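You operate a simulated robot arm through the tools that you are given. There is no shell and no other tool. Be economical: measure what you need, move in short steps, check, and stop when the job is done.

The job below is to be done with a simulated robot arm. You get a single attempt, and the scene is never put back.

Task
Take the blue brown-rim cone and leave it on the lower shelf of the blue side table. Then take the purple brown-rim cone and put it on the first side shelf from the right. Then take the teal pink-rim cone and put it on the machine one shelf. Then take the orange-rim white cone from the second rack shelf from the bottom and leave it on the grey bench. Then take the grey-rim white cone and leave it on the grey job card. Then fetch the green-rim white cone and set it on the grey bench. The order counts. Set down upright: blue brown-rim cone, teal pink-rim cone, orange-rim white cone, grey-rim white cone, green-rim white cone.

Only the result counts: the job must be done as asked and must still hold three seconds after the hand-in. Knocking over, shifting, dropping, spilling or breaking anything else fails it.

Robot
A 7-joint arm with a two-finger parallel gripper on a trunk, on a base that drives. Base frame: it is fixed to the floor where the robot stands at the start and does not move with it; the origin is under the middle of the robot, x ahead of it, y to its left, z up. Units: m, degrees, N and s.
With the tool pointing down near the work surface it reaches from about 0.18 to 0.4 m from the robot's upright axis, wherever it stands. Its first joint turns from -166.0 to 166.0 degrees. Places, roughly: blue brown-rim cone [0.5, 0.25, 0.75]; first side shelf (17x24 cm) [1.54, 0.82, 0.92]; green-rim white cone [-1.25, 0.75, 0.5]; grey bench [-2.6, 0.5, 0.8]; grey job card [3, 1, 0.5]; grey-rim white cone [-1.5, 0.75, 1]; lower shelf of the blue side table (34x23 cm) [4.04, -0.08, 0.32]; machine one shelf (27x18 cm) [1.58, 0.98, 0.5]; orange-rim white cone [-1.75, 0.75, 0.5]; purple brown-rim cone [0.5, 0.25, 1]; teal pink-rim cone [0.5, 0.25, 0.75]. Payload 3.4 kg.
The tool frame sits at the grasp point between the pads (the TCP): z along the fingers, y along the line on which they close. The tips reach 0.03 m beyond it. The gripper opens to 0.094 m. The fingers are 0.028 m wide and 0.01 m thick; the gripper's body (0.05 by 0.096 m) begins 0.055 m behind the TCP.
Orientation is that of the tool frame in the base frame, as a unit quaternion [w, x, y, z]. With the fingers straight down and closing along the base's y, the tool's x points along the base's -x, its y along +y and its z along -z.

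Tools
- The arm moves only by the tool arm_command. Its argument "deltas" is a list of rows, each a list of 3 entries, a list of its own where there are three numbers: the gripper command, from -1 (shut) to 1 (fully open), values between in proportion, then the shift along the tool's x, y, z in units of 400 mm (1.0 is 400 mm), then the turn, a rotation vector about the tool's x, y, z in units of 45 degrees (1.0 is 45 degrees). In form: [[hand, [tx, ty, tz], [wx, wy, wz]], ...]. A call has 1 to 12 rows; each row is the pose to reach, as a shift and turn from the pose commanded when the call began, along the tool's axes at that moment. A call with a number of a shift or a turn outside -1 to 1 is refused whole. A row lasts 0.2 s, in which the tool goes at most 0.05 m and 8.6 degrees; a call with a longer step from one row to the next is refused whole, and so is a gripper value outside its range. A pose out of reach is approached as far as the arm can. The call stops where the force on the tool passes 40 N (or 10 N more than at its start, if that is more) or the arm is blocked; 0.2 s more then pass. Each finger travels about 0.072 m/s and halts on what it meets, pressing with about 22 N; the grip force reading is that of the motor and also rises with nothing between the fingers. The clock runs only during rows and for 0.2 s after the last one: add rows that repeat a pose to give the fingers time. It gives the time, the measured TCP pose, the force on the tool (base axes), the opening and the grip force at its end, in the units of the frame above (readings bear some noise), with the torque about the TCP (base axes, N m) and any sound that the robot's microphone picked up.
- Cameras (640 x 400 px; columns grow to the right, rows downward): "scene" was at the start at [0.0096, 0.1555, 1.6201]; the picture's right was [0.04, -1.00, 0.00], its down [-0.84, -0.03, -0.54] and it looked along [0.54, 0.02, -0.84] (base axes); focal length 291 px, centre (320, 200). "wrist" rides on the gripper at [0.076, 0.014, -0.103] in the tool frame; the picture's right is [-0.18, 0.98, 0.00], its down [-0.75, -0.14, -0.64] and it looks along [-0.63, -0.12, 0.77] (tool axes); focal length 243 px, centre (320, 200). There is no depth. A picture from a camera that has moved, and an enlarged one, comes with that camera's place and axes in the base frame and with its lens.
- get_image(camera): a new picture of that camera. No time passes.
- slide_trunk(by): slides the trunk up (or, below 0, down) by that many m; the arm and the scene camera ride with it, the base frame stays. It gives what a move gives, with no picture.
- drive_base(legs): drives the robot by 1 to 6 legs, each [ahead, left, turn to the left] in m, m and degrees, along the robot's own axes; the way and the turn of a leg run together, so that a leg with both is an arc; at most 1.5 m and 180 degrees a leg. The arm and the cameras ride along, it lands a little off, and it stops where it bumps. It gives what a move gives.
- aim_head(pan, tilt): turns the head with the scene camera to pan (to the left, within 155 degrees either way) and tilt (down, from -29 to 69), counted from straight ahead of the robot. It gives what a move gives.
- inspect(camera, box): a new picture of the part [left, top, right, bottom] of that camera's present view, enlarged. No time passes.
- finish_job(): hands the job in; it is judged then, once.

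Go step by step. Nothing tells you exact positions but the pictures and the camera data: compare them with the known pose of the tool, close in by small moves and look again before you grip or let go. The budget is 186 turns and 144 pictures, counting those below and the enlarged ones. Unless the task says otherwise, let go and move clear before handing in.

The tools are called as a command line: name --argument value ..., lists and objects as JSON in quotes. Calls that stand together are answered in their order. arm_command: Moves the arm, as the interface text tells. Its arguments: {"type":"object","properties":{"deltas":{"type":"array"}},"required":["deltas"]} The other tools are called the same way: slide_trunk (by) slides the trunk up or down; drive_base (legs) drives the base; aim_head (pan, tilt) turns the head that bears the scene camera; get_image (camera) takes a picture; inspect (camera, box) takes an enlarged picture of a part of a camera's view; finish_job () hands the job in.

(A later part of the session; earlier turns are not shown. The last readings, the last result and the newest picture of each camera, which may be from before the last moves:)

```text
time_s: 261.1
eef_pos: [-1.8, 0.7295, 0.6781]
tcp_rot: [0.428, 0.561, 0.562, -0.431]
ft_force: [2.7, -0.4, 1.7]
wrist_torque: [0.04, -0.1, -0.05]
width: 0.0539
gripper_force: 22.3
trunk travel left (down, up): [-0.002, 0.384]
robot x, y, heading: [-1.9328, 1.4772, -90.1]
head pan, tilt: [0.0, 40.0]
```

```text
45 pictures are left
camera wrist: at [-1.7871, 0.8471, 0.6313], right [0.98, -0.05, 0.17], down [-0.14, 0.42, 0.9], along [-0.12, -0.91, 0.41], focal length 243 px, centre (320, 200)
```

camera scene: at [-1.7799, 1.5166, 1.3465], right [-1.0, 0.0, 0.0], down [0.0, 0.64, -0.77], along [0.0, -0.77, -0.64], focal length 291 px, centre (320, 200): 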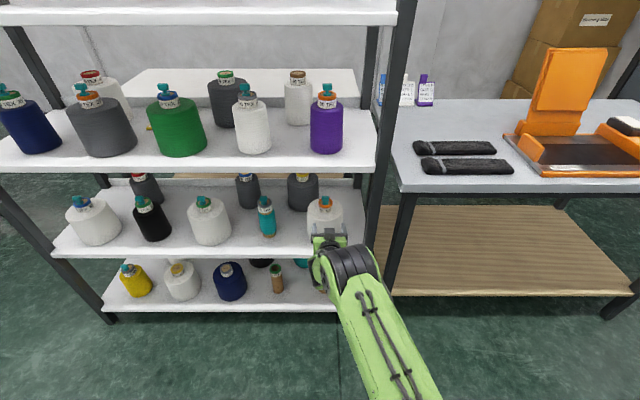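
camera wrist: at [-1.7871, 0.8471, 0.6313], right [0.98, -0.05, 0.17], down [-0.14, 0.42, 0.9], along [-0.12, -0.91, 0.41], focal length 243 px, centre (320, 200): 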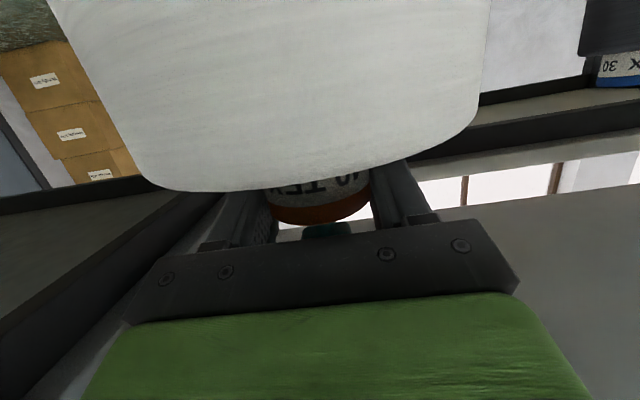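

Gripped at 54 mm. I lift 6 cm and back straight out.

arm_command --deltas '[[-1, [-0.05, 0, -0.013], [0, 0, 0]], [-1, [-0.1, 0, -0.027], [0, 0, 0]], [-1, [-0.145, 0, -0.039], [0, 0, 0]], [-1, [-0.145, 0, -0.039], [0, 0, 0]]]'

drive_base --legs '[[-0.25, 0, 0]]'

get_image --camera "scene"

```text
time_s: 262.1
eef_pos: [-1.8017, 0.7287, 0.7381]
tcp_rot: [0.429, 0.56, 0.563, -0.43]
ft_force: [0.4, -0.6, -6.7]
wrist_torque: [-0.06, 0.02, -0.05]
width: 0.0539
gripper_force: 21.6
trunk travel left (down, up): [-0.002, 0.384]
robot x, y, heading: [-1.9311, 1.4788, -89.9]
head pan, tilt: [0.0, 40.0]
```

```text
time_s: 263.9
eef_pos: [-1.8019, 0.9795, 0.7379]
tcp_rot: [0.427, 0.562, 0.562, -0.431]
ft_force: [0.1, 0.2, -6.2]
wrist_torque: [-0.04, 0.0, 0.02]
width: 0.054
gripper_force: 21.9
trunk travel left (down, up): [-0.002, 0.384]
robot x, y, heading: [-1.9308, 1.7316, -90.1]
head pan, tilt: [0.0, 40.0]
```

```text
44 pictures are left
camera scene: at [-1.7795, 1.7053, 1.3465], right [-1.0, 0.0, 0.0], down [0.0, 0.64, -0.77], along [0.0, -0.77, -0.64], focal length 291 px, centre (320, 200)
```

scene: 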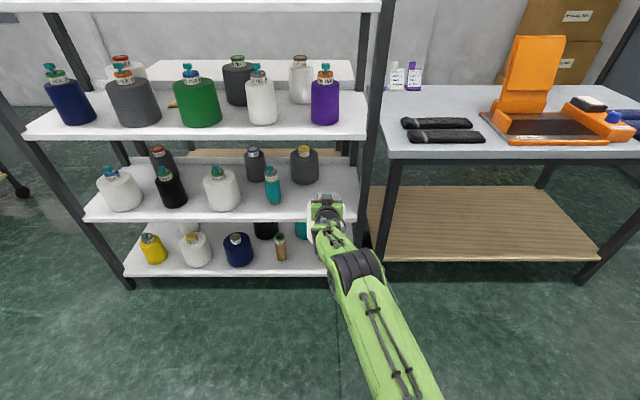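

The orange cone is out (6.5 N). I raise the trunk and slide along to view the grey bench at right.

slide_trunk --by 0.34

drive_base --legs '[[0, -0.6, 0]]'

get_image --camera "scene"

```text
time_s: 267.2
eef_pos: [-1.8028, 0.9797, 1.0781]
tcp_rot: [0.428, 0.561, 0.563, -0.43]
ft_force: [-1.1, -1.0, -5.6]
wrist_torque: [-0.04, 0.0, -0.01]
width: 0.0538
gripper_force: 21.6
trunk travel left (down, up): [-0.342, 0.044]
robot x, y, heading: [-1.9348, 1.7327, -90.0]
head pan, tilt: [0.0, 40.0]
```

```text
time_s: 270.6
eef_pos: [-2.3951, 0.9796, 1.0772]
tcp_rot: [0.428, 0.562, 0.562, -0.43]
ft_force: [-0.2, 0.6, -5.6]
wrist_torque: [-0.03, 0.01, 0.02]
width: 0.0538
gripper_force: 21.6
trunk travel left (down, up): [-0.342, 0.044]
robot x, y, heading: [-2.5275, 1.732, -89.8]
head pan, tilt: [0.0, 40.0]
```

```text
43 pictures are left
camera scene: at [-2.3739, 1.7058, 1.6864], right [-1.0, 0.0, 0.0], down [0.0, 0.64, -0.77], along [0.0, -0.77, -0.64], focal length 291 px, centre (320, 200)
```

scene: 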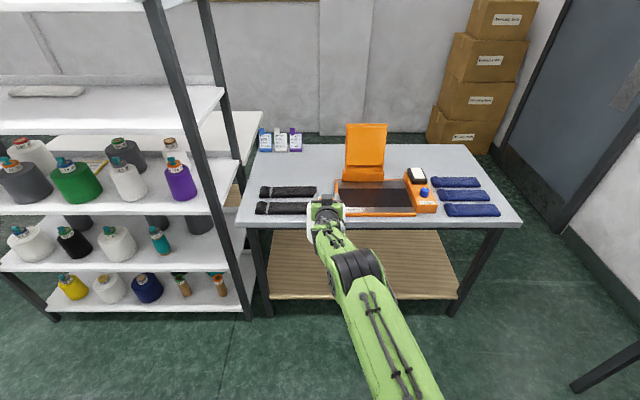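

Free area on the bench is behind the black bars, around [−2.2, 0.4]. I'll set the orange cone at about [−2.32, 0.455].

drive_base --legs '[[0, 0.075, 0], [0.44, 0, 0]]'

get_image --camera "scene"

```text
time_s: 273.9
eef_pos: [-2.3221, 0.5394, 1.0775]
tcp_rot: [0.427, 0.563, 0.562, -0.431]
ft_force: [0.0, -0.7, -6.4]
wrist_torque: [-0.07, 0.01, -0.02]
width: 0.0541
gripper_force: 21.5
trunk travel left (down, up): [-0.342, 0.044]
robot x, y, heading: [-2.451, 1.2898, -90.1]
head pan, tilt: [0.0, 40.0]
```

```text
42 pictures are left
camera scene: at [-2.2992, 1.2647, 1.6863], right [-1.0, 0.0, 0.0], down [0.0, 0.64, -0.77], along [0.0, -0.77, -0.64], focal length 291 px, centre (320, 200)
```

scene: 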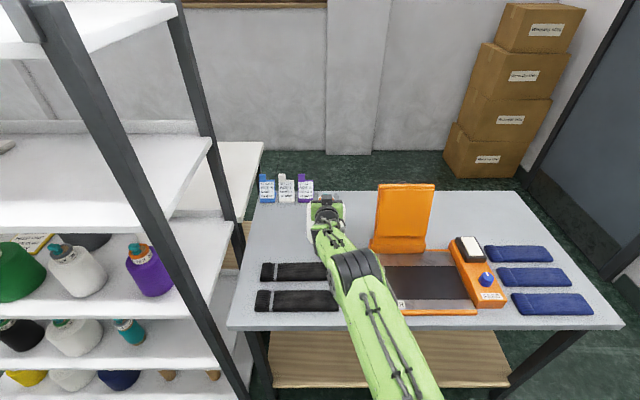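

drive_base --legs '[[0.08, 0, 0]]'

slide_trunk --by -0.08

get_image --camera "wrist"

inspect --camera "scene" --box '[220, 160, 460, 340]'

```text
time_s: 275.0
eef_pos: [-2.3227, 0.4577, 1.0754]
tcp_rot: [0.427, 0.563, 0.562, -0.431]
ft_force: [0.0, -0.5, -6.4]
wrist_torque: [-0.08, -0.03, -0.03]
width: 0.0538
gripper_force: 22.3
trunk travel left (down, up): [-0.342, 0.044]
robot x, y, heading: [-2.4514, 1.2139, -90.1]
head pan, tilt: [0.0, 40.0]
```

```text
time_s: 276.1
eef_pos: [-2.3228, 0.4616, 0.999]
tcp_rot: [0.43, 0.56, 0.56, -0.433]
ft_force: [0.3, -1.1, 0.5]
wrist_torque: [-0.66, -0.08, 0.07]
width: 0.0537
gripper_force: 21.7
trunk travel left (down, up): [-0.262, 0.124]
robot x, y, heading: [-2.4501, 1.2117, -90.5]
head pan, tilt: [0.0, 40.0]
```

```text
41 pictures are left
camera wrist: at [-2.309, 0.5783, 0.9511], right [0.98, -0.05, 0.17], down [-0.14, 0.43, 0.89], along [-0.12, -0.9, 0.41], focal length 243 px, centre (320, 200)
```

wrist: 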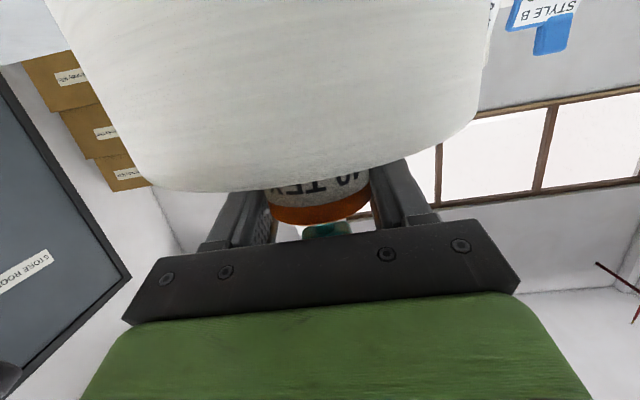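

```text
2.22 times, centred on (340, 250) of scene
camera zoom: at [-2.2997, 1.1863, 1.6052], right [-1.0, 0.0, 0.0], down [0.0, 0.64, -0.77], along [0.0, -0.77, -0.64], focal length 646 px, centre (276, 89)
```

zoom: 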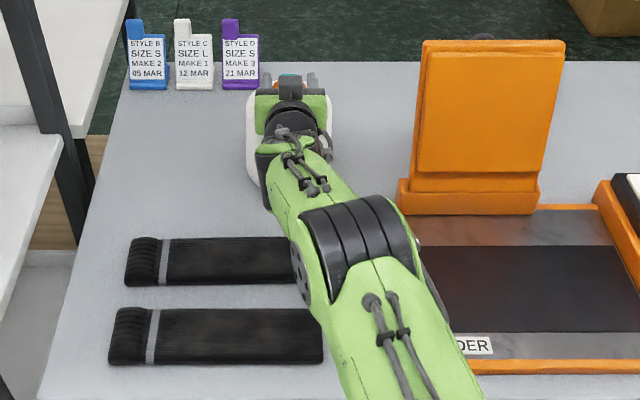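

The cone just reached the bench (load gone, far rim touching first). I press down 3 mm to flatten it, then ease and release.

arm_command --deltas '[[-1, [0.004, 0, 0.001], [0, 0, 0]], [-1, [0.004, 0, 0.001], [0, 0, 0]]]'

get_image --camera "wrist"

```text
time_s: 276.8
eef_pos: [-2.3227, 0.4589, 0.9975]
tcp_rot: [0.429, 0.561, 0.56, -0.433]
ft_force: [1.1, -6.0, 13.4]
wrist_torque: [0.35, -0.03, 0.0]
width: 0.0538
gripper_force: 22.3
trunk travel left (down, up): [-0.262, 0.124]
robot x, y, heading: [-2.4513, 1.2108, -90.1]
head pan, tilt: [0.0, 40.0]
```

```text
39 pictures are left
camera wrist: at [-2.3091, 0.5786, 0.9508], right [0.98, -0.05, 0.17], down [-0.14, 0.43, 0.89], along [-0.12, -0.9, 0.41], focal length 243 px, centre (320, 200)
```

wrist: 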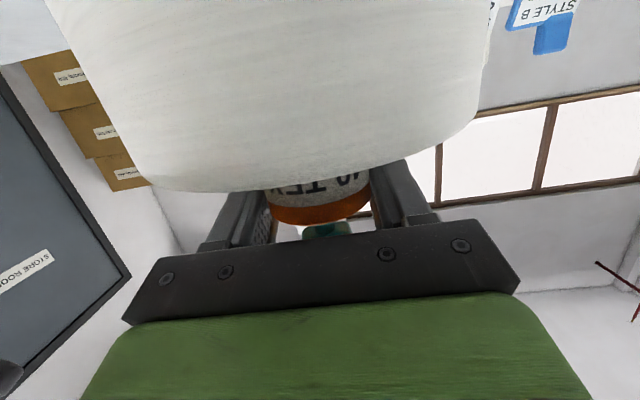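

Flat and firm. I ease up and open.

arm_command --deltas '[[-1, [-0.006, 0, -0.0015], [0, 0, 0]], [0, [-0.009, 0, -0.002], [0, 0, 0]], [0.7, [-0.011, 0, -0.003], [0, 0, 0]], [0.7, [-0.011, 0, -0.003], [0, 0, 0]], [0.7, [-0.011, 0, -0.003], [0, 0, 0]]]'

get_image --camera "wrist"

```text
time_s: 277.9
eef_pos: [-2.3224, 0.4603, 1.0003]
tcp_rot: [0.426, 0.563, 0.562, -0.431]
ft_force: [-0.8, 0.5, 0.0]
wrist_torque: [-0.01, 0.0, 0.0]
width: 0.0802
gripper_force: 0.1
trunk travel left (down, up): [-0.262, 0.124]
robot x, y, heading: [-2.4488, 1.2162, -90.0]
head pan, tilt: [0.0, 40.0]
```

```text
38 pictures are left
camera wrist: at [-2.3091, 0.5795, 0.9529], right [0.98, -0.05, 0.17], down [-0.14, 0.42, 0.9], along [-0.12, -0.91, 0.41], focal length 243 px, centre (320, 200)
```

wrist: 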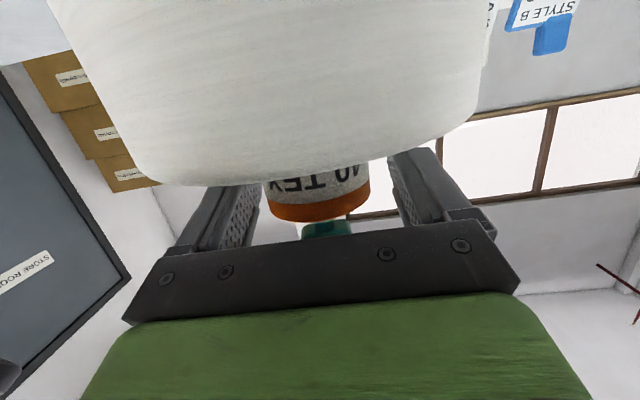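

Free and upright. I centre slightly, lift 1 cm, and back away.

arm_command --deltas '[[0.8, [-0.01, -0.012, -0.003], [0, 0, 0]], [0.8, [-0.02, -0.012, -0.005], [0, 0, 0]]]'

drive_base --legs '[[-0.45, 0, 0], [0, 0.8, 0]]'

get_image --camera "scene"

get_image --camera "wrist"

```text
time_s: 278.6
eef_pos: [-2.3271, 0.4608, 1.0067]
tcp_rot: [0.427, 0.563, 0.561, -0.431]
ft_force: [-0.3, -0.6, -0.1]
wrist_torque: [0.01, 0.04, 0.04]
width: 0.0848
gripper_force: 0.1
trunk travel left (down, up): [-0.262, 0.124]
robot x, y, heading: [-2.4493, 1.2114, -90.3]
head pan, tilt: [0.0, 40.0]
```

```text
time_s: 285.2
eef_pos: [-1.5235, 0.909, 1.0073]
tcp_rot: [0.426, 0.563, 0.561, -0.431]
ft_force: [-0.4, 0.5, -0.3]
wrist_torque: [0.0, -0.02, 0.0]
width: 0.0845
gripper_force: 0.0
trunk travel left (down, up): [-0.262, 0.124]
robot x, y, heading: [-1.6442, 1.6563, -90.3]
head pan, tilt: [0.0, 40.0]
```

```text
37 pictures are left
camera scene: at [-1.4939, 1.6347, 1.6054], right [-1.0, 0.01, 0.0], down [0.0, 0.64, -0.77], along [-0.01, -0.77, -0.64], focal length 291 px, centre (320, 200)
```

scene: 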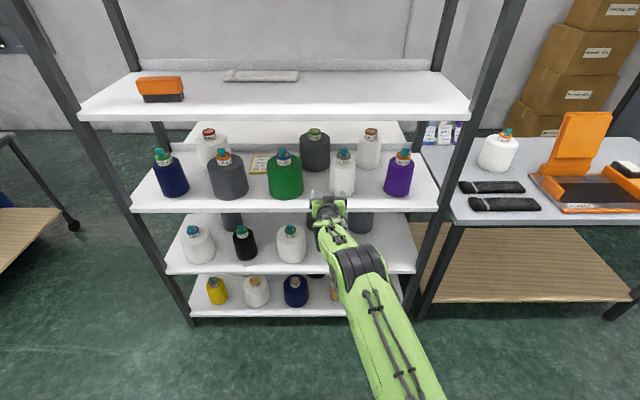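

```text
36 pictures are left
camera wrist: at [-1.5096, 1.0272, 0.9611], right [0.98, -0.05, 0.17], down [-0.14, 0.42, 0.9], along [-0.12, -0.91, 0.41], focal length 243 px, centre (320, 200)
```

wrist: 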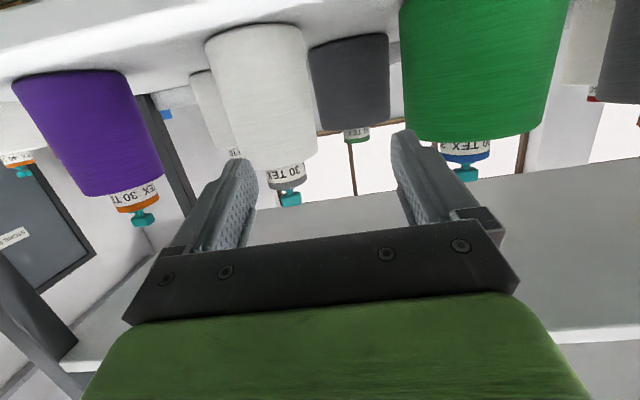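

Orange stands on the bench. Grey-rim neck is at about [−1.583, 0.743], z 1.033–1.066. I align and approach.

slide_trunk --by 0.05

drive_base --legs '[[0, -0.062, 0.3], [0.09, 0, 0]]'

get_image --camera "wrist"

inspect --camera "scene" --box '[270, 120, 390, 220]'

```text
time_s: 286.1
eef_pos: [-1.5247, 0.9078, 1.0577]
tcp_rot: [0.427, 0.563, 0.561, -0.432]
ft_force: [-0.1, 0.3, -0.1]
wrist_torque: [0.02, 0.01, 0.01]
width: 0.0847
gripper_force: 0.0
trunk travel left (down, up): [-0.312, 0.074]
robot x, y, heading: [-1.6439, 1.6597, -90.4]
head pan, tilt: [0.0, 40.0]
```

```text
time_s: 287.8
eef_pos: [-1.582, 0.8188, 1.0564]
tcp_rot: [0.429, 0.561, 0.563, -0.431]
ft_force: [0.1, -0.7, 1.0]
wrist_torque: [0.0, -0.01, -0.01]
width: 0.0846
gripper_force: 0.1
trunk travel left (down, up): [-0.312, 0.074]
robot x, y, heading: [-1.7086, 1.5709, -89.9]
head pan, tilt: [0.0, 40.0]
```

```text
35 pictures are left
camera wrist: at [-1.5688, 0.9369, 1.0107], right [0.98, -0.05, 0.17], down [-0.14, 0.42, 0.9], along [-0.12, -0.91, 0.41], focal length 243 px, centre (320, 200)
```

wrist: 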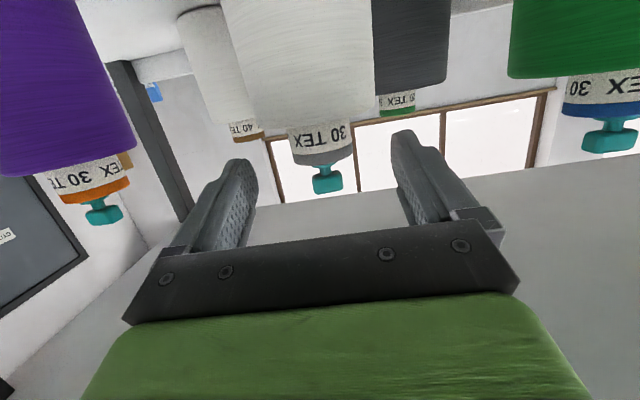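

```text
4.00 times, centred on (330, 170) of scene
camera zoom: at [-1.5567, 1.5437, 1.6558], right [-1.0, 0.0, 0.0], down [0.0, 0.64, -0.77], along [0.0, -0.77, -0.64], focal length 1162 px, centre (280, 320)
```

zoom: 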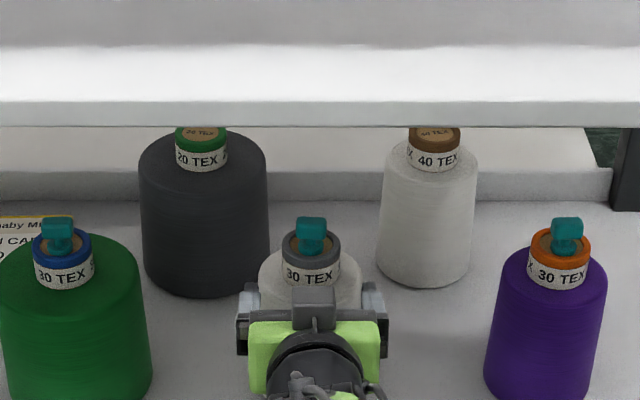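

Axis refined to [−1.585, 0.734]. I drive in 8.3 cm and check.

drive_base --legs '[[0.083, -0.003, 0]]'

get_image --camera "wrist"

inspect --camera "scene" --box '[280, 140, 380, 220]'

```text
time_s: 288.9
eef_pos: [-1.5859, 0.7341, 1.0578]
tcp_rot: [0.427, 0.562, 0.564, -0.429]
ft_force: [0.0, -0.9, -0.8]
wrist_torque: [0.0, 0.04, 0.0]
width: 0.0847
gripper_force: 0.1
trunk travel left (down, up): [-0.312, 0.074]
robot x, y, heading: [-1.7101, 1.4851, -89.8]
head pan, tilt: [0.0, 40.0]
```

```text
33 pictures are left
camera wrist: at [-1.5719, 0.8534, 1.0106], right [0.98, -0.05, 0.17], down [-0.14, 0.42, 0.9], along [-0.12, -0.91, 0.41], focal length 243 px, centre (320, 200)
```

wrist: 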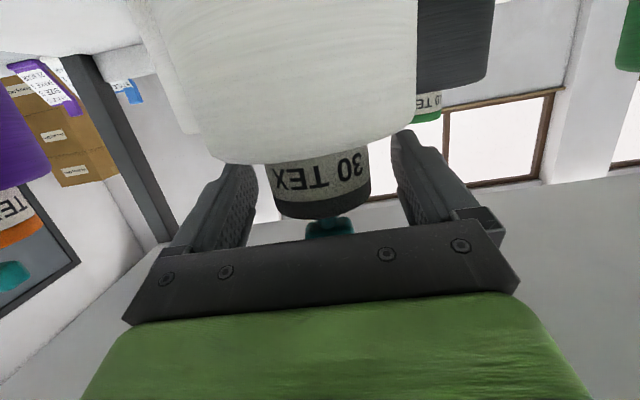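

```text
5.00 times, centred on (330, 180) of scene
camera zoom: at [-1.5601, 1.46, 1.6558], right [-1.0, 0.0, 0.0], down [0.0, 0.64, -0.77], along [0.0, -0.77, -0.64], focal length 1453 px, centre (270, 300)
```

zoom: 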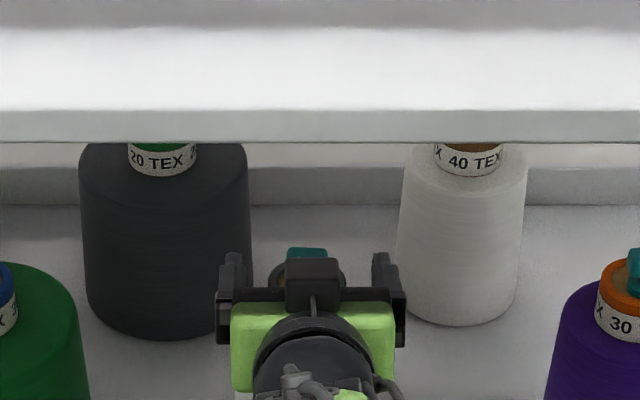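

Centred. Small 5 mm advance then close, then lift.

arm_command --deltas '[[0.7, [-0.003, 0, 0.013], [0, 0, 0]], [0, [-0.003, 0, 0.013], [0, 0, 0]], [-1, [-0.003, 0, 0.013], [0, 0, 0]], [-1, [-0.003, 0, 0.013], [0, 0, 0]], [-1, [-0.003, 0, 0.013], [0, 0, 0]], [-1, [-0.003, 0, 0.013], [0, 0, 0]]]'

slide_trunk --by 0.06

get_image --camera "wrist"

```text
time_s: 290.2
eef_pos: [-1.585, 0.731, 1.0586]
tcp_rot: [0.428, 0.561, 0.563, -0.43]
ft_force: [1.9, -1.0, 2.0]
wrist_torque: [-0.18, -0.06, 0.03]
width: 0.0536
gripper_force: 21.8
trunk travel left (down, up): [-0.312, 0.074]
robot x, y, heading: [-1.7118, 1.4866, -89.9]
head pan, tilt: [0.0, 40.0]
```

```text
time_s: 291.2
eef_pos: [-1.5851, 0.73, 1.119]
tcp_rot: [0.428, 0.561, 0.564, -0.43]
ft_force: [-0.7, 0.1, -2.9]
wrist_torque: [-0.02, 0.02, -0.02]
width: 0.0536
gripper_force: 22.0
trunk travel left (down, up): [-0.372, 0.014]
robot x, y, heading: [-1.7138, 1.4846, -90.0]
head pan, tilt: [0.0, 40.0]
```

```text
31 pictures are left
camera wrist: at [-1.5718, 0.8489, 1.0719], right [0.98, -0.05, 0.17], down [-0.14, 0.42, 0.9], along [-0.12, -0.91, 0.41], focal length 243 px, centre (320, 200)
```

wrist: 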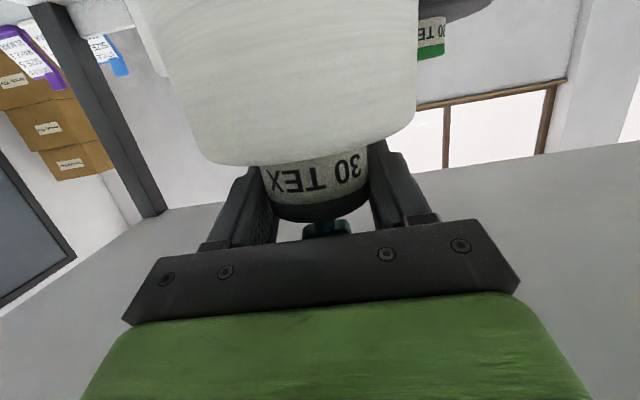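

Grey-rim cone is lifted. I back out, turn and drive down the lane toward machine two.

drive_base --legs '[[-0.25, 0, 0], [0, 0, 90], [1.45, -0.08, 0], [1.45, -0.07, 0], [1.0, 0, 0]]'

aim_head --pan -35 --tilt 40

get_image --camera "scene"

```text
time_s: 315.3
eef_pos: [2.9467, 1.6709, 1.1179]
tcp_rot: [0.607, 0.001, 0.795, -0.003]
ft_force: [-0.4, 0.8, -2.8]
wrist_torque: [0.02, 0.0, 0.0]
width: 0.0533
gripper_force: 21.5
trunk travel left (down, up): [-0.372, 0.014]
robot x, y, heading: [2.1914, 1.5462, -0.2]
head pan, tilt: [0.0, 40.0]
```

```text
time_s: 316.3
eef_pos: [2.9452, 1.6711, 1.1176]
tcp_rot: [0.606, 0.001, 0.795, -0.004]
ft_force: [0.7, -0.3, -3.3]
wrist_torque: [0.02, -0.02, 0.01]
width: 0.0535
gripper_force: 21.7
trunk travel left (down, up): [-0.372, 0.014]
robot x, y, heading: [2.1894, 1.5496, -0.2]
head pan, tilt: [-35.0, 40.0]
```

```text
30 pictures are left
camera scene: at [2.1992, 1.6516, 1.7162], right [-0.58, -0.82, 0.0], down [-0.53, 0.37, -0.77], along [0.63, -0.44, -0.64], focal length 291 px, centre (320, 200)
```

scene: 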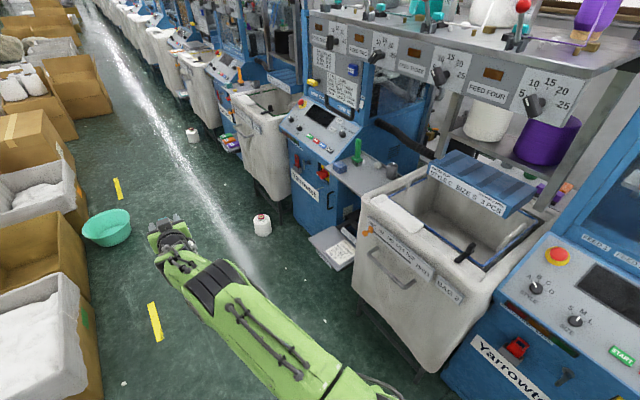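

Machine two's low shelf holds cards; there's also a small white jug on the floor to avoid. I zoom in.

inspect --camera "scene" --box '[240, 170, 400, 290]'

inspect --camera "scene" --box '[180, 110, 280, 190]'

```text
3.33 times, centred on (320, 230) of scene
camera zoom: at [2.1992, 1.6516, 1.7162], right [-0.58, -0.82, 0.0], down [-0.53, 0.37, -0.77], along [0.63, -0.44, -0.64], focal length 969 px, centre (320, 100)
```

zoom: 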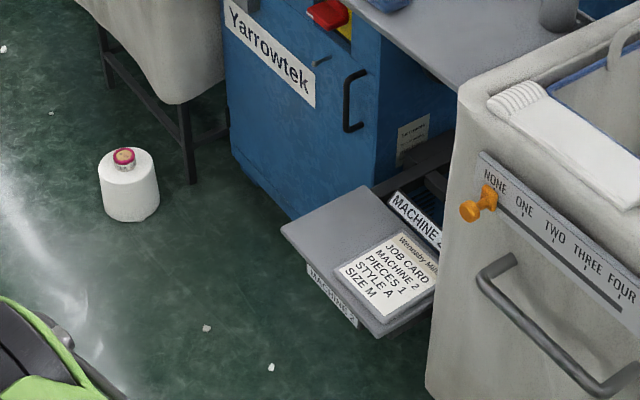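

```text
5.00 times, centred on (230, 150) of scene
camera zoom: at [2.1992, 1.6516, 1.7162], right [-0.58, -0.82, 0.0], down [-0.53, 0.37, -0.77], along [0.63, -0.44, -0.64], focal length 1453 px, centre (770, 450)
```

zoom: 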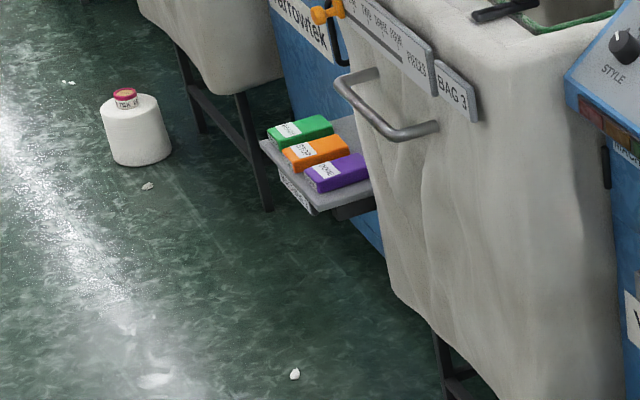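

The grey job card lies on machine two's low shelf, centre about [2.965, 0.97, 0.5]. I retract the arm for a safe turn, move alongside and face it.

arm_command --deltas '[[-1, [0.028, 0, -0.106], [0, 0, 0]], [-1, [0.057, 0, -0.212], [0, 0, 0]], [-1, [0.086, 0, -0.318], [0, 0, 0]], [-1, [0.114, 0, -0.424], [0, 0, 0]], [-1, [0.143, 0, -0.531], [0, 0, 0]], [-1, [0.143, 0, -0.531], [0, 0, 0]]]'

drive_base --legs '[[0.64, 0.05, 0], [0, 0, -89.8]]'

aim_head --pan 0 --tilt 55

get_image --camera "scene"

```text
time_s: 317.7
eef_pos: [2.7263, 1.6695, 1.1185]
tcp_rot: [0.606, 0.0, 0.795, -0.003]
ft_force: [0.2, 0.2, -2.8]
wrist_torque: [0.02, 0.0, 0.02]
width: 0.0541
gripper_force: 22.4
trunk travel left (down, up): [-0.372, 0.014]
robot x, y, heading: [2.1887, 1.5495, -0.4]
head pan, tilt: [-35.0, 40.0]
```

```text
time_s: 325.1
eef_pos: [2.961, 1.0568, 1.1187]
tcp_rot: [0.428, 0.561, 0.563, -0.43]
ft_force: [-0.5, 0.3, -3.0]
wrist_torque: [0.0, 0.0, 0.0]
width: 0.0536
gripper_force: 22.1
trunk travel left (down, up): [-0.372, 0.014]
robot x, y, heading: [2.8323, 1.5917, -90.3]
head pan, tilt: [-35.0, 40.0]
```

```text
time_s: 326.1
eef_pos: [2.9611, 1.0564, 1.1187]
tcp_rot: [0.428, 0.561, 0.563, -0.43]
ft_force: [0.4, -0.3, -3.8]
wrist_torque: [-0.03, 0.0, -0.01]
width: 0.0536
gripper_force: 22.0
trunk travel left (down, up): [-0.372, 0.014]
robot x, y, heading: [2.8306, 1.5942, -89.8]
head pan, tilt: [0.0, 55.0]
```

```text
27 pictures are left
camera scene: at [2.9874, 1.5816, 1.6956], right [-1.0, 0.0, 0.0], down [0.0, 0.82, -0.57], along [0.0, -0.57, -0.82], focal length 291 px, centre (320, 200)
```

scene: 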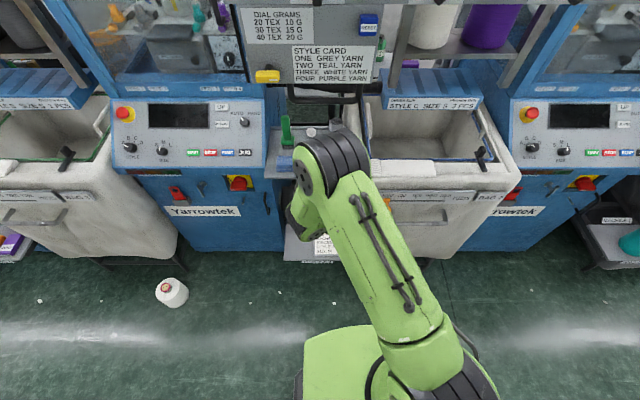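

I lower the trunk part-way, then advance 5.5 cm over the card and look.

slide_trunk --by -0.15

drive_base --legs '[[0.054, 0.004, 0]]'

slide_trunk --by -0.2

get_image --camera "scene"

get_image --camera "wrist"

```text
time_s: 327.9
eef_pos: [2.9616, 1.0564, 0.969]
tcp_rot: [0.428, 0.561, 0.563, -0.431]
ft_force: [-0.1, -0.1, -1.9]
wrist_torque: [-0.03, -0.01, 0.01]
width: 0.0536
gripper_force: 22.4
trunk travel left (down, up): [-0.222, 0.164]
robot x, y, heading: [2.8351, 1.5956, -89.9]
head pan, tilt: [0.0, 55.0]
```

```text
time_s: 328.8
eef_pos: [2.9647, 1.0001, 0.9682]
tcp_rot: [0.427, 0.562, 0.563, -0.43]
ft_force: [-0.2, -0.4, -3.3]
wrist_torque: [-0.02, 0.0, 0.03]
width: 0.0533
gripper_force: 21.6
trunk travel left (down, up): [-0.222, 0.164]
robot x, y, heading: [2.8388, 1.5386, -90.1]
head pan, tilt: [0.0, 55.0]
```

```text
time_s: 331.0
eef_pos: [2.9639, 1.0018, 0.7669]
tcp_rot: [0.428, 0.561, 0.563, -0.43]
ft_force: [0.1, 0.1, -3.2]
wrist_torque: [-0.01, 0.04, -0.03]
width: 0.0536
gripper_force: 21.8
trunk travel left (down, up): [-0.022, 0.364]
robot x, y, heading: [2.8422, 1.5407, -90.0]
head pan, tilt: [0.0, 55.0]
```

```text
26 pictures are left
camera scene: at [2.9914, 1.5278, 1.3449], right [-1.0, 0.0, 0.0], down [0.0, 0.82, -0.57], along [0.0, -0.57, -0.82], focal length 291 px, centre (320, 200)
```

scene: 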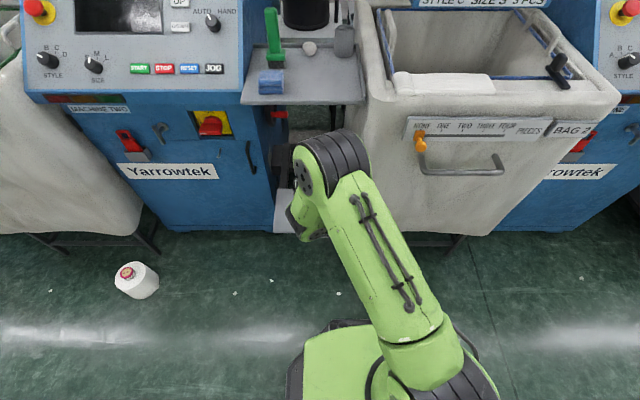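

```text
25 pictures are left
camera wrist: at [2.9786, 1.121, 0.7217], right [0.98, -0.05, 0.17], down [-0.14, 0.42, 0.9], along [-0.12, -0.91, 0.41], focal length 243 px, centre (320, 200)
```

wrist: 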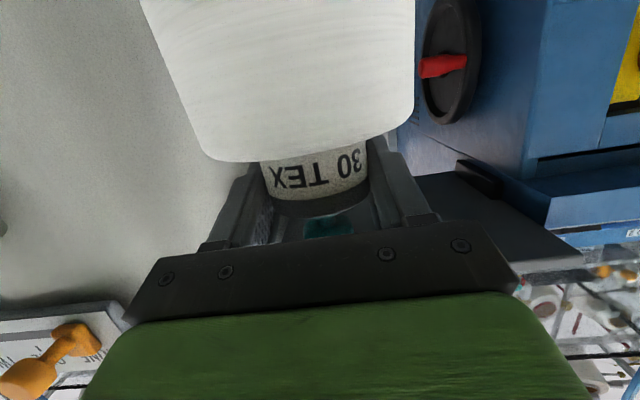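

Over the card. I lower toward it in stages.

slide_trunk --by -0.02

arm_command --deltas '[[-1, [0.06, 0, 0.016], [0, 0, 0]], [-1, [0.12, 0, 0.032], [0, 0, 0]], [-1, [0.12, 0, 0.032], [0, 0, 0]]]'

arm_command --deltas '[[-1, [0.016, 0, 0.0043], [0, 0, 0]], [-1, [0.024, 0, 0.0065], [0, 0, 0]], [-1, [0.024, 0, 0.0065], [0, 0, 0]]]'

arm_command --deltas '[[-1, [0.012, 0, 0.0032], [0, 0, 0]], [-1, [0.012, 0, 0.0032], [0, 0, 0]]]'

```text
time_s: 331.7
eef_pos: [2.966, 1.0025, 0.7497]
tcp_rot: [0.428, 0.561, 0.563, -0.43]
ft_force: [0.9, -1.0, -2.5]
wrist_torque: [0.0, -0.01, 0.02]
width: 0.0531
gripper_force: 22.1
trunk travel left (down, up): [-0.002, 0.384]
robot x, y, heading: [2.841, 1.5364, -90.3]
head pan, tilt: [0.0, 55.0]
```

```text
time_s: 332.5
eef_pos: [2.9631, 1.0034, 0.6998]
tcp_rot: [0.429, 0.56, 0.564, -0.43]
ft_force: [-0.3, 0.4, -3.7]
wrist_torque: [0.02, -0.03, 0.02]
width: 0.0532
gripper_force: 21.8
trunk travel left (down, up): [-0.002, 0.384]
robot x, y, heading: [2.8396, 1.5405, -90.1]
head pan, tilt: [0.0, 55.0]
```

```text
time_s: 333.3
eef_pos: [2.9639, 1.0022, 0.6901]
tcp_rot: [0.429, 0.561, 0.564, -0.429]
ft_force: [0.3, -0.2, -2.6]
wrist_torque: [0.01, -0.01, -0.01]
width: 0.0534
gripper_force: 22.0
trunk travel left (down, up): [-0.002, 0.384]
robot x, y, heading: [2.8417, 1.5395, -90.0]
head pan, tilt: [0.0, 55.0]
```

```text
time_s: 333.9
eef_pos: [2.9655, 1.0025, 0.6847]
tcp_rot: [0.429, 0.56, 0.563, -0.43]
ft_force: [0.4, 0.4, -3.5]
wrist_torque: [0.0, -0.01, 0.0]
width: 0.0534
gripper_force: 21.7
trunk travel left (down, up): [-0.002, 0.384]
robot x, y, heading: [2.8419, 1.5401, -90.2]
head pan, tilt: [0.0, 55.0]
```

arm_command --deltas '[[-1, [0.012, 0, 0.0032], [0, 0, 0]], [-1, [0.012, 0, 0.0032], [0, 0, 0]]]'

arm_command --deltas '[[-1, [0.009, 0, 0.0024], [0, 0, 0]], [-1, [0.009, 0, 0.0024], [0, 0, 0]]]'

arm_command --deltas '[[-1, [0.009, 0, 0.0024], [0, 0, 0]], [-1, [0.009, 0, 0.0024], [0, 0, 0]]]'

```text
time_s: 334.5
eef_pos: [2.9644, 1.0022, 0.6808]
tcp_rot: [0.428, 0.561, 0.562, -0.431]
ft_force: [0.2, 0.0, -2.9]
wrist_torque: [-0.01, 0.04, -0.04]
width: 0.0534
gripper_force: 22.2
trunk travel left (down, up): [-0.002, 0.384]
robot x, y, heading: [2.8394, 1.5401, -89.9]
head pan, tilt: [0.0, 55.0]
```

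```text
time_s: 335.1
eef_pos: [2.9642, 1.0027, 0.6755]
tcp_rot: [0.428, 0.561, 0.563, -0.43]
ft_force: [-0.1, 0.6, -3.6]
wrist_torque: [-0.03, 0.04, 0.03]
width: 0.0536
gripper_force: 21.9
trunk travel left (down, up): [-0.002, 0.384]
robot x, y, heading: [2.8385, 1.5403, -89.9]
head pan, tilt: [0.0, 55.0]
```

```text
time_s: 335.7
eef_pos: [2.9655, 1.0025, 0.6722]
tcp_rot: [0.428, 0.56, 0.564, -0.43]
ft_force: [-0.4, -0.8, -2.7]
wrist_torque: [-0.01, 0.03, 0.0]
width: 0.0534
gripper_force: 21.5
trunk travel left (down, up): [-0.002, 0.384]
robot x, y, heading: [2.8395, 1.5388, -90.1]
head pan, tilt: [0.0, 55.0]
```

arm_command --deltas '[[-1, [0.008, 0, 0.0021], [0, 0, 0]], [-1, [0.008, 0, 0.0021], [0, 0, 0]]]'

arm_command --deltas '[[-1, [0.006, 0, 0.0016], [0, 0, 0]], [-1, [0.006, 0, 0.0016], [0, 0, 0]]]'

arm_command --deltas '[[-1, [0.006, 0, 0.0016], [0, 0, 0]], [-1, [0.006, 0, 0.0016], [0, 0, 0]]]'

```text
time_s: 336.3
eef_pos: [2.9642, 1.0033, 0.6697]
tcp_rot: [0.428, 0.561, 0.562, -0.431]
ft_force: [0.7, -0.8, -0.3]
wrist_torque: [-0.02, -0.1, 0.04]
width: 0.0534
gripper_force: 22.0
trunk travel left (down, up): [-0.002, 0.384]
robot x, y, heading: [2.8393, 1.538, -89.9]
head pan, tilt: [0.0, 55.0]
```

```text
time_s: 336.9
eef_pos: [2.9629, 1.0025, 0.6683]
tcp_rot: [0.429, 0.56, 0.562, -0.432]
ft_force: [-3.1, -0.3, 15.1]
wrist_torque: [-0.02, -0.1, 0.03]
width: 0.0533
gripper_force: 21.5
trunk travel left (down, up): [-0.002, 0.384]
robot x, y, heading: [2.8408, 1.5372, -90.0]
head pan, tilt: [0.0, 55.0]
```

```text
time_s: 337.5
eef_pos: [2.9643, 1.004, 0.6654]
tcp_rot: [0.428, 0.561, 0.562, -0.431]
ft_force: [-5.2, -2.8, 19.8]
wrist_torque: [-0.03, 0.12, 0.12]
width: 0.0535
gripper_force: 22.2
trunk travel left (down, up): [-0.002, 0.384]
robot x, y, heading: [2.8412, 1.5388, -89.8]
head pan, tilt: [0.0, 55.0]
```

Firm contact. I ease up and open.

arm_command --deltas '[[-1, [-0.006, 0, -0.0016], [0, 0, 0]], [-1, [-0.011, 0, -0.003], [0, 0, 0]], [0, [-0.013, 0, -0.0035], [0, 0, 0]], [0.7, [-0.013, 0, -0.0035], [0, 0, 0]], [0.7, [-0.013, 0, -0.0035], [0, 0, 0]]]'

get_image --camera "wrist"

```text
time_s: 338.7
eef_pos: [2.9636, 1.0023, 0.6705]
tcp_rot: [0.428, 0.561, 0.564, -0.429]
ft_force: [0.5, -0.5, -0.4]
wrist_torque: [0.05, 0.0, 0.03]
width: 0.0798
gripper_force: 0.0
trunk travel left (down, up): [-0.002, 0.384]
robot x, y, heading: [2.8375, 1.5354, -89.9]
head pan, tilt: [0.0, 55.0]
```

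```text
24 pictures are left
camera wrist: at [2.9783, 1.1219, 0.623], right [0.98, -0.05, 0.17], down [-0.14, 0.42, 0.9], along [-0.12, -0.91, 0.41], focal length 243 px, centre (320, 200)
```

wrist: 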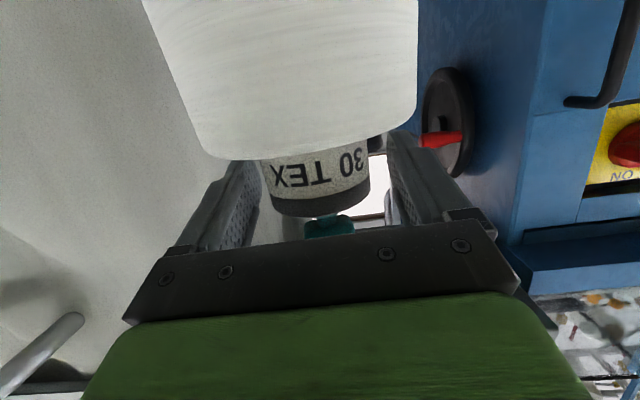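

Clean release. I centre, raise slightly, back out 0.2 m and verify.

arm_command --deltas '[[0.8, [-0.01, -0.012, -0.003], [0, 0, 0]], [0.8, [-0.02, -0.012, -0.005], [0, 0, 0]]]'

drive_base --legs '[[-0.2, 0, 0]]'

get_image --camera "wrist"

get_image --camera "scene"

```text
time_s: 339.3
eef_pos: [2.9597, 1.0027, 0.6775]
tcp_rot: [0.428, 0.561, 0.564, -0.43]
ft_force: [-0.4, 0.2, -0.3]
wrist_torque: [0.02, 0.03, -0.02]
width: 0.0847
gripper_force: 0.1
trunk travel left (down, up): [-0.002, 0.384]
robot x, y, heading: [2.8424, 1.5369, -90.3]
head pan, tilt: [0.0, 55.0]
```

```text
time_s: 340.9
eef_pos: [2.9608, 1.2015, 0.6774]
tcp_rot: [0.428, 0.561, 0.563, -0.43]
ft_force: [0.8, 0.4, -0.1]
wrist_torque: [0.02, -0.02, -0.01]
width: 0.0846
gripper_force: 0.0
trunk travel left (down, up): [-0.002, 0.384]
robot x, y, heading: [2.8383, 1.7371, -90.1]
head pan, tilt: [0.0, 55.0]
```

```text
23 pictures are left
camera wrist: at [2.9734, 1.3205, 0.6314], right [0.98, -0.05, 0.17], down [-0.14, 0.42, 0.9], along [-0.12, -0.91, 0.41], focal length 243 px, centre (320, 200)
```

wrist: 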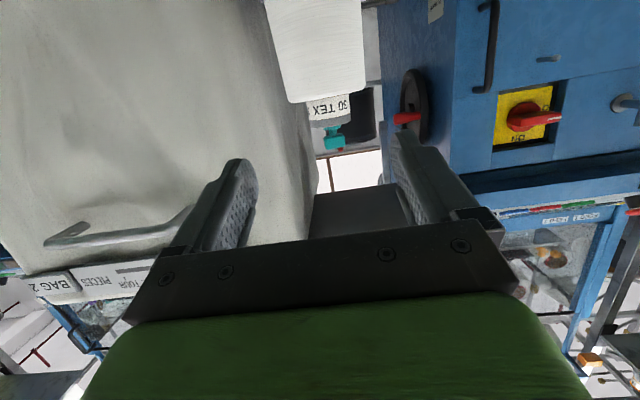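

```text
22 pictures are left
camera scene: at [2.9914, 1.7272, 1.3259], right [-1.0, 0.0, 0.0], down [0.0, 0.82, -0.57], along [0.0, -0.57, -0.82], focal length 291 px, centre (320, 200)
```

scene: 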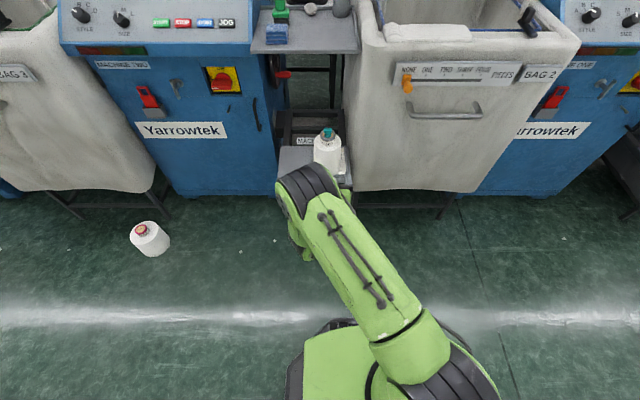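

It stands upright; I verify it's on the card.

inspect --camera "scene" --box '[260, 110, 380, 200]'

```text
4.44 times, centred on (320, 155) of scene
camera zoom: at [2.9914, 1.7272, 1.3259], right [-1.0, 0.0, 0.0], down [0.0, 0.82, -0.57], along [0.0, -0.57, -0.82], focal length 1292 px, centre (320, 400)
```

zoom: 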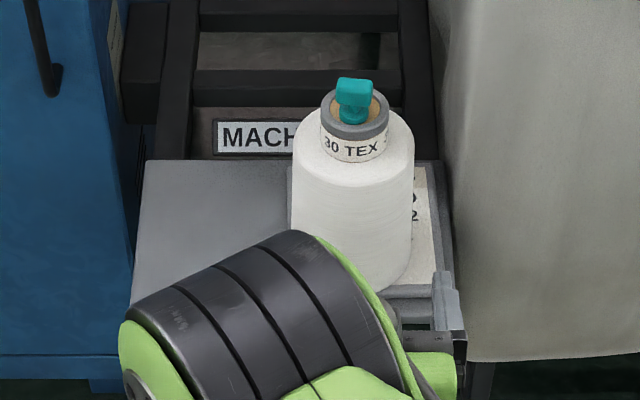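

The cone is on the grey card. I raise, turn and return to the rack for the green-rim white cone.

slide_trunk --by 0.35

drive_base --legs '[[0.12, 0, 0], [0, 0, -90], [1.45, 0, 0], [1.45, -0.02, 0], [1.41, -0.02, 0], [0, 0, 90]]'

aim_head --pan 0 --tilt 45

get_image --camera "scene"

```text
time_s: 344.3
eef_pos: [2.9606, 1.2027, 1.0275]
tcp_rot: [0.428, 0.561, 0.563, -0.43]
ft_force: [0.2, -0.1, -0.1]
wrist_torque: [-0.02, 0.03, -0.01]
width: 0.0844
gripper_force: 0.0
trunk travel left (down, up): [-0.352, 0.034]
robot x, y, heading: [2.8421, 1.7381, -90.0]
head pan, tilt: [0.0, 55.0]
```

```text
time_s: 373.5
eef_pos: [-1.3682, 1.212, 1.0279]
tcp_rot: [0.425, 0.565, 0.559, -0.434]
ft_force: [-0.3, -0.1, 0.2]
wrist_torque: [0.0, -0.02, 0.01]
width: 0.0847
gripper_force: 0.0
trunk travel left (down, up): [-0.352, 0.034]
robot x, y, heading: [-1.4806, 1.7505, -91.1]
head pan, tilt: [0.0, 55.0]
```

```text
time_s: 374.2
eef_pos: [-1.3673, 1.2106, 1.0284]
tcp_rot: [0.425, 0.565, 0.559, -0.433]
ft_force: [-0.4, 0.6, 0.9]
wrist_torque: [0.02, -0.02, -0.01]
width: 0.0845
gripper_force: 0.0
trunk travel left (down, up): [-0.352, 0.034]
robot x, y, heading: [-1.4812, 1.7519, -90.8]
head pan, tilt: [0.0, 45.0]
```

```text
20 pictures are left
camera scene: at [-1.328, 1.7269, 1.6891], right [-1.0, 0.02, 0.0], down [0.01, 0.71, -0.71], along [-0.01, -0.71, -0.71], focal length 291 px, centre (320, 200)
```

scene: 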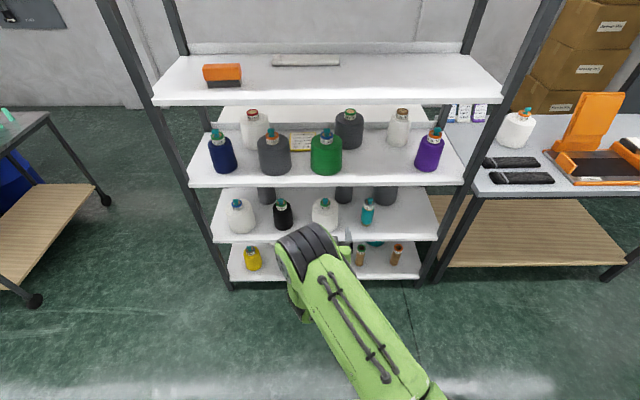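

Green-rim cone is at about [−1.36, 0.73] on shelf 2. I square up, extend the arm and lower to neck height.

drive_base --legs '[[0, 0, 0.9]]'

arm_command --deltas '[[0.7, [-0.028, 0, 0.106], [0, 0, 0]], [0.7, [-0.057, 0, 0.212], [0, 0, 0]], [0.7, [-0.086, 0, 0.318], [0, 0, 0]], [0.7, [-0.114, 0, 0.424], [0, 0, 0]], [0.7, [-0.143, 0, 0.531], [0, 0, 0]], [0.7, [-0.143, 0, 0.531], [0, 0, 0]]]'

slide_trunk --by -0.349

get_image --camera "wrist"

inspect --camera "scene" --box '[230, 130, 410, 270]'

```text
time_s: 374.9
eef_pos: [-1.3589, 1.2142, 1.0288]
tcp_rot: [0.428, 0.561, 0.563, -0.43]
ft_force: [-0.5, -0.3, 0.2]
wrist_torque: [-0.05, 0.01, 0.02]
width: 0.0845
gripper_force: 0.0
trunk travel left (down, up): [-0.352, 0.034]
robot x, y, heading: [-1.4787, 1.7485, -89.7]
head pan, tilt: [0.0, 45.0]
```

```text
time_s: 376.4
eef_pos: [-1.3594, 0.9949, 1.0275]
tcp_rot: [0.428, 0.56, 0.565, -0.429]
ft_force: [1.0, 1.1, -0.1]
wrist_torque: [0.0, -0.01, 0.02]
width: 0.08
gripper_force: 0.1
trunk travel left (down, up): [-0.352, 0.034]
robot x, y, heading: [-1.4825, 1.7505, -89.9]
head pan, tilt: [0.0, 45.0]
```

```text
time_s: 379.8
eef_pos: [-1.3584, 0.994, 0.6788]
tcp_rot: [0.428, 0.561, 0.563, -0.431]
ft_force: [-0.1, -0.1, 0.4]
wrist_torque: [-0.02, 0.02, 0.0]
width: 0.0798
gripper_force: 0.0
trunk travel left (down, up): [-0.003, 0.383]
robot x, y, heading: [-1.4803, 1.7486, -90.1]
head pan, tilt: [0.0, 45.0]
```

```text
19 pictures are left
camera wrist: at [-1.3452, 1.1126, 0.6322], right [0.98, -0.05, 0.17], down [-0.14, 0.42, 0.9], along [-0.12, -0.91, 0.41], focal length 243 px, centre (320, 200)
```

wrist: 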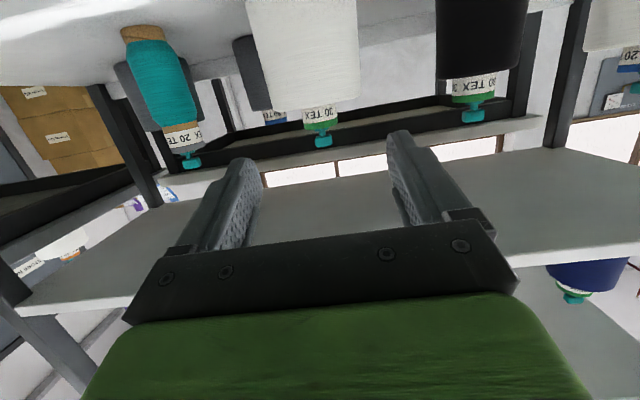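

```text
2.86 times, centred on (320, 200) of scene
camera zoom: at [-1.3277, 1.7292, 1.3402], right [-1.0, 0.0, 0.0], down [0.0, 0.71, -0.71], along [0.0, -0.71, -0.71], focal length 830 px, centre (320, 200)
```

zoom: 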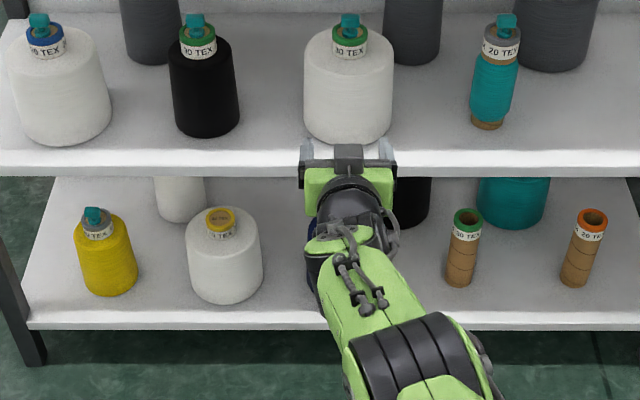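

Neck at [−1.369, 0.743], z 0.654–0.686. I drive in 19 cm with a 1 cm shift right, then check.

drive_base --legs '[[0.18, -0.01, 0]]'

get_image --camera "wrist"

```text
time_s: 381.3
eef_pos: [-1.368, 0.8114, 0.6781]
tcp_rot: [0.428, 0.561, 0.563, -0.43]
ft_force: [-0.2, -0.2, -0.1]
wrist_torque: [0.0, -0.01, -0.02]
width: 0.0801
gripper_force: 0.0
trunk travel left (down, up): [-0.003, 0.383]
robot x, y, heading: [-1.4866, 1.5674, -90.1]
head pan, tilt: [0.0, 45.0]
```

```text
17 pictures are left
camera wrist: at [-1.3549, 0.9309, 0.6319], right [0.98, -0.05, 0.17], down [-0.14, 0.42, 0.9], along [-0.11, -0.91, 0.41], focal length 243 px, centre (320, 200)
```

wrist: 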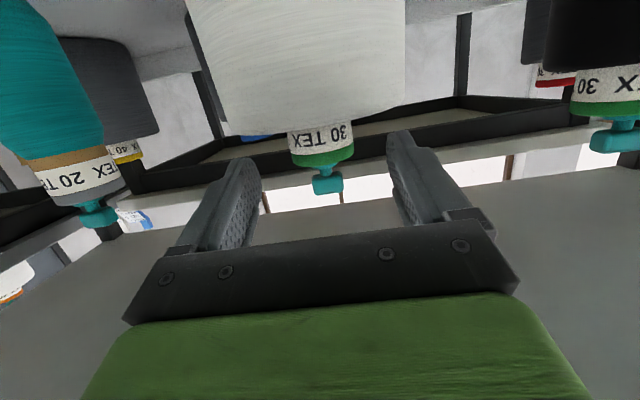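

Nicely centred; axis about y 0.729. I drive in 8.1 cm and check.

drive_base --legs '[[0.08, 0, 0]]'

get_image --camera "wrist"

```text
time_s: 382.3
eef_pos: [-1.369, 0.7318, 0.6781]
tcp_rot: [0.428, 0.561, 0.563, -0.43]
ft_force: [-0.2, 0.5, -0.7]
wrist_torque: [-0.01, 0.0, -0.03]
width: 0.0799
gripper_force: 0.0
trunk travel left (down, up): [-0.003, 0.383]
robot x, y, heading: [-1.4909, 1.4904, -89.9]
head pan, tilt: [0.0, 45.0]
```

```text
16 pictures are left
camera wrist: at [-1.3553, 0.8496, 0.6317], right [0.98, -0.05, 0.17], down [-0.14, 0.42, 0.9], along [-0.12, -0.91, 0.41], focal length 243 px, centre (320, 200)
```

wrist: 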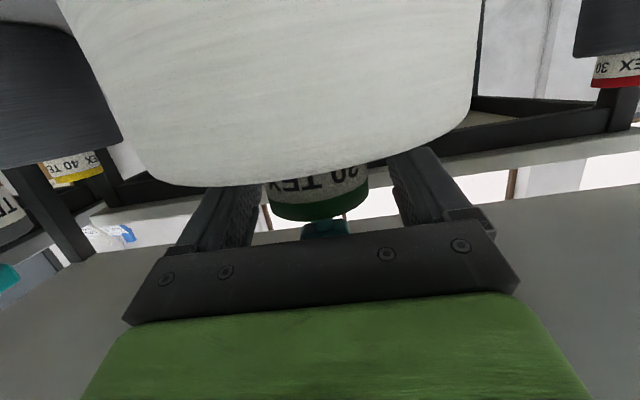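

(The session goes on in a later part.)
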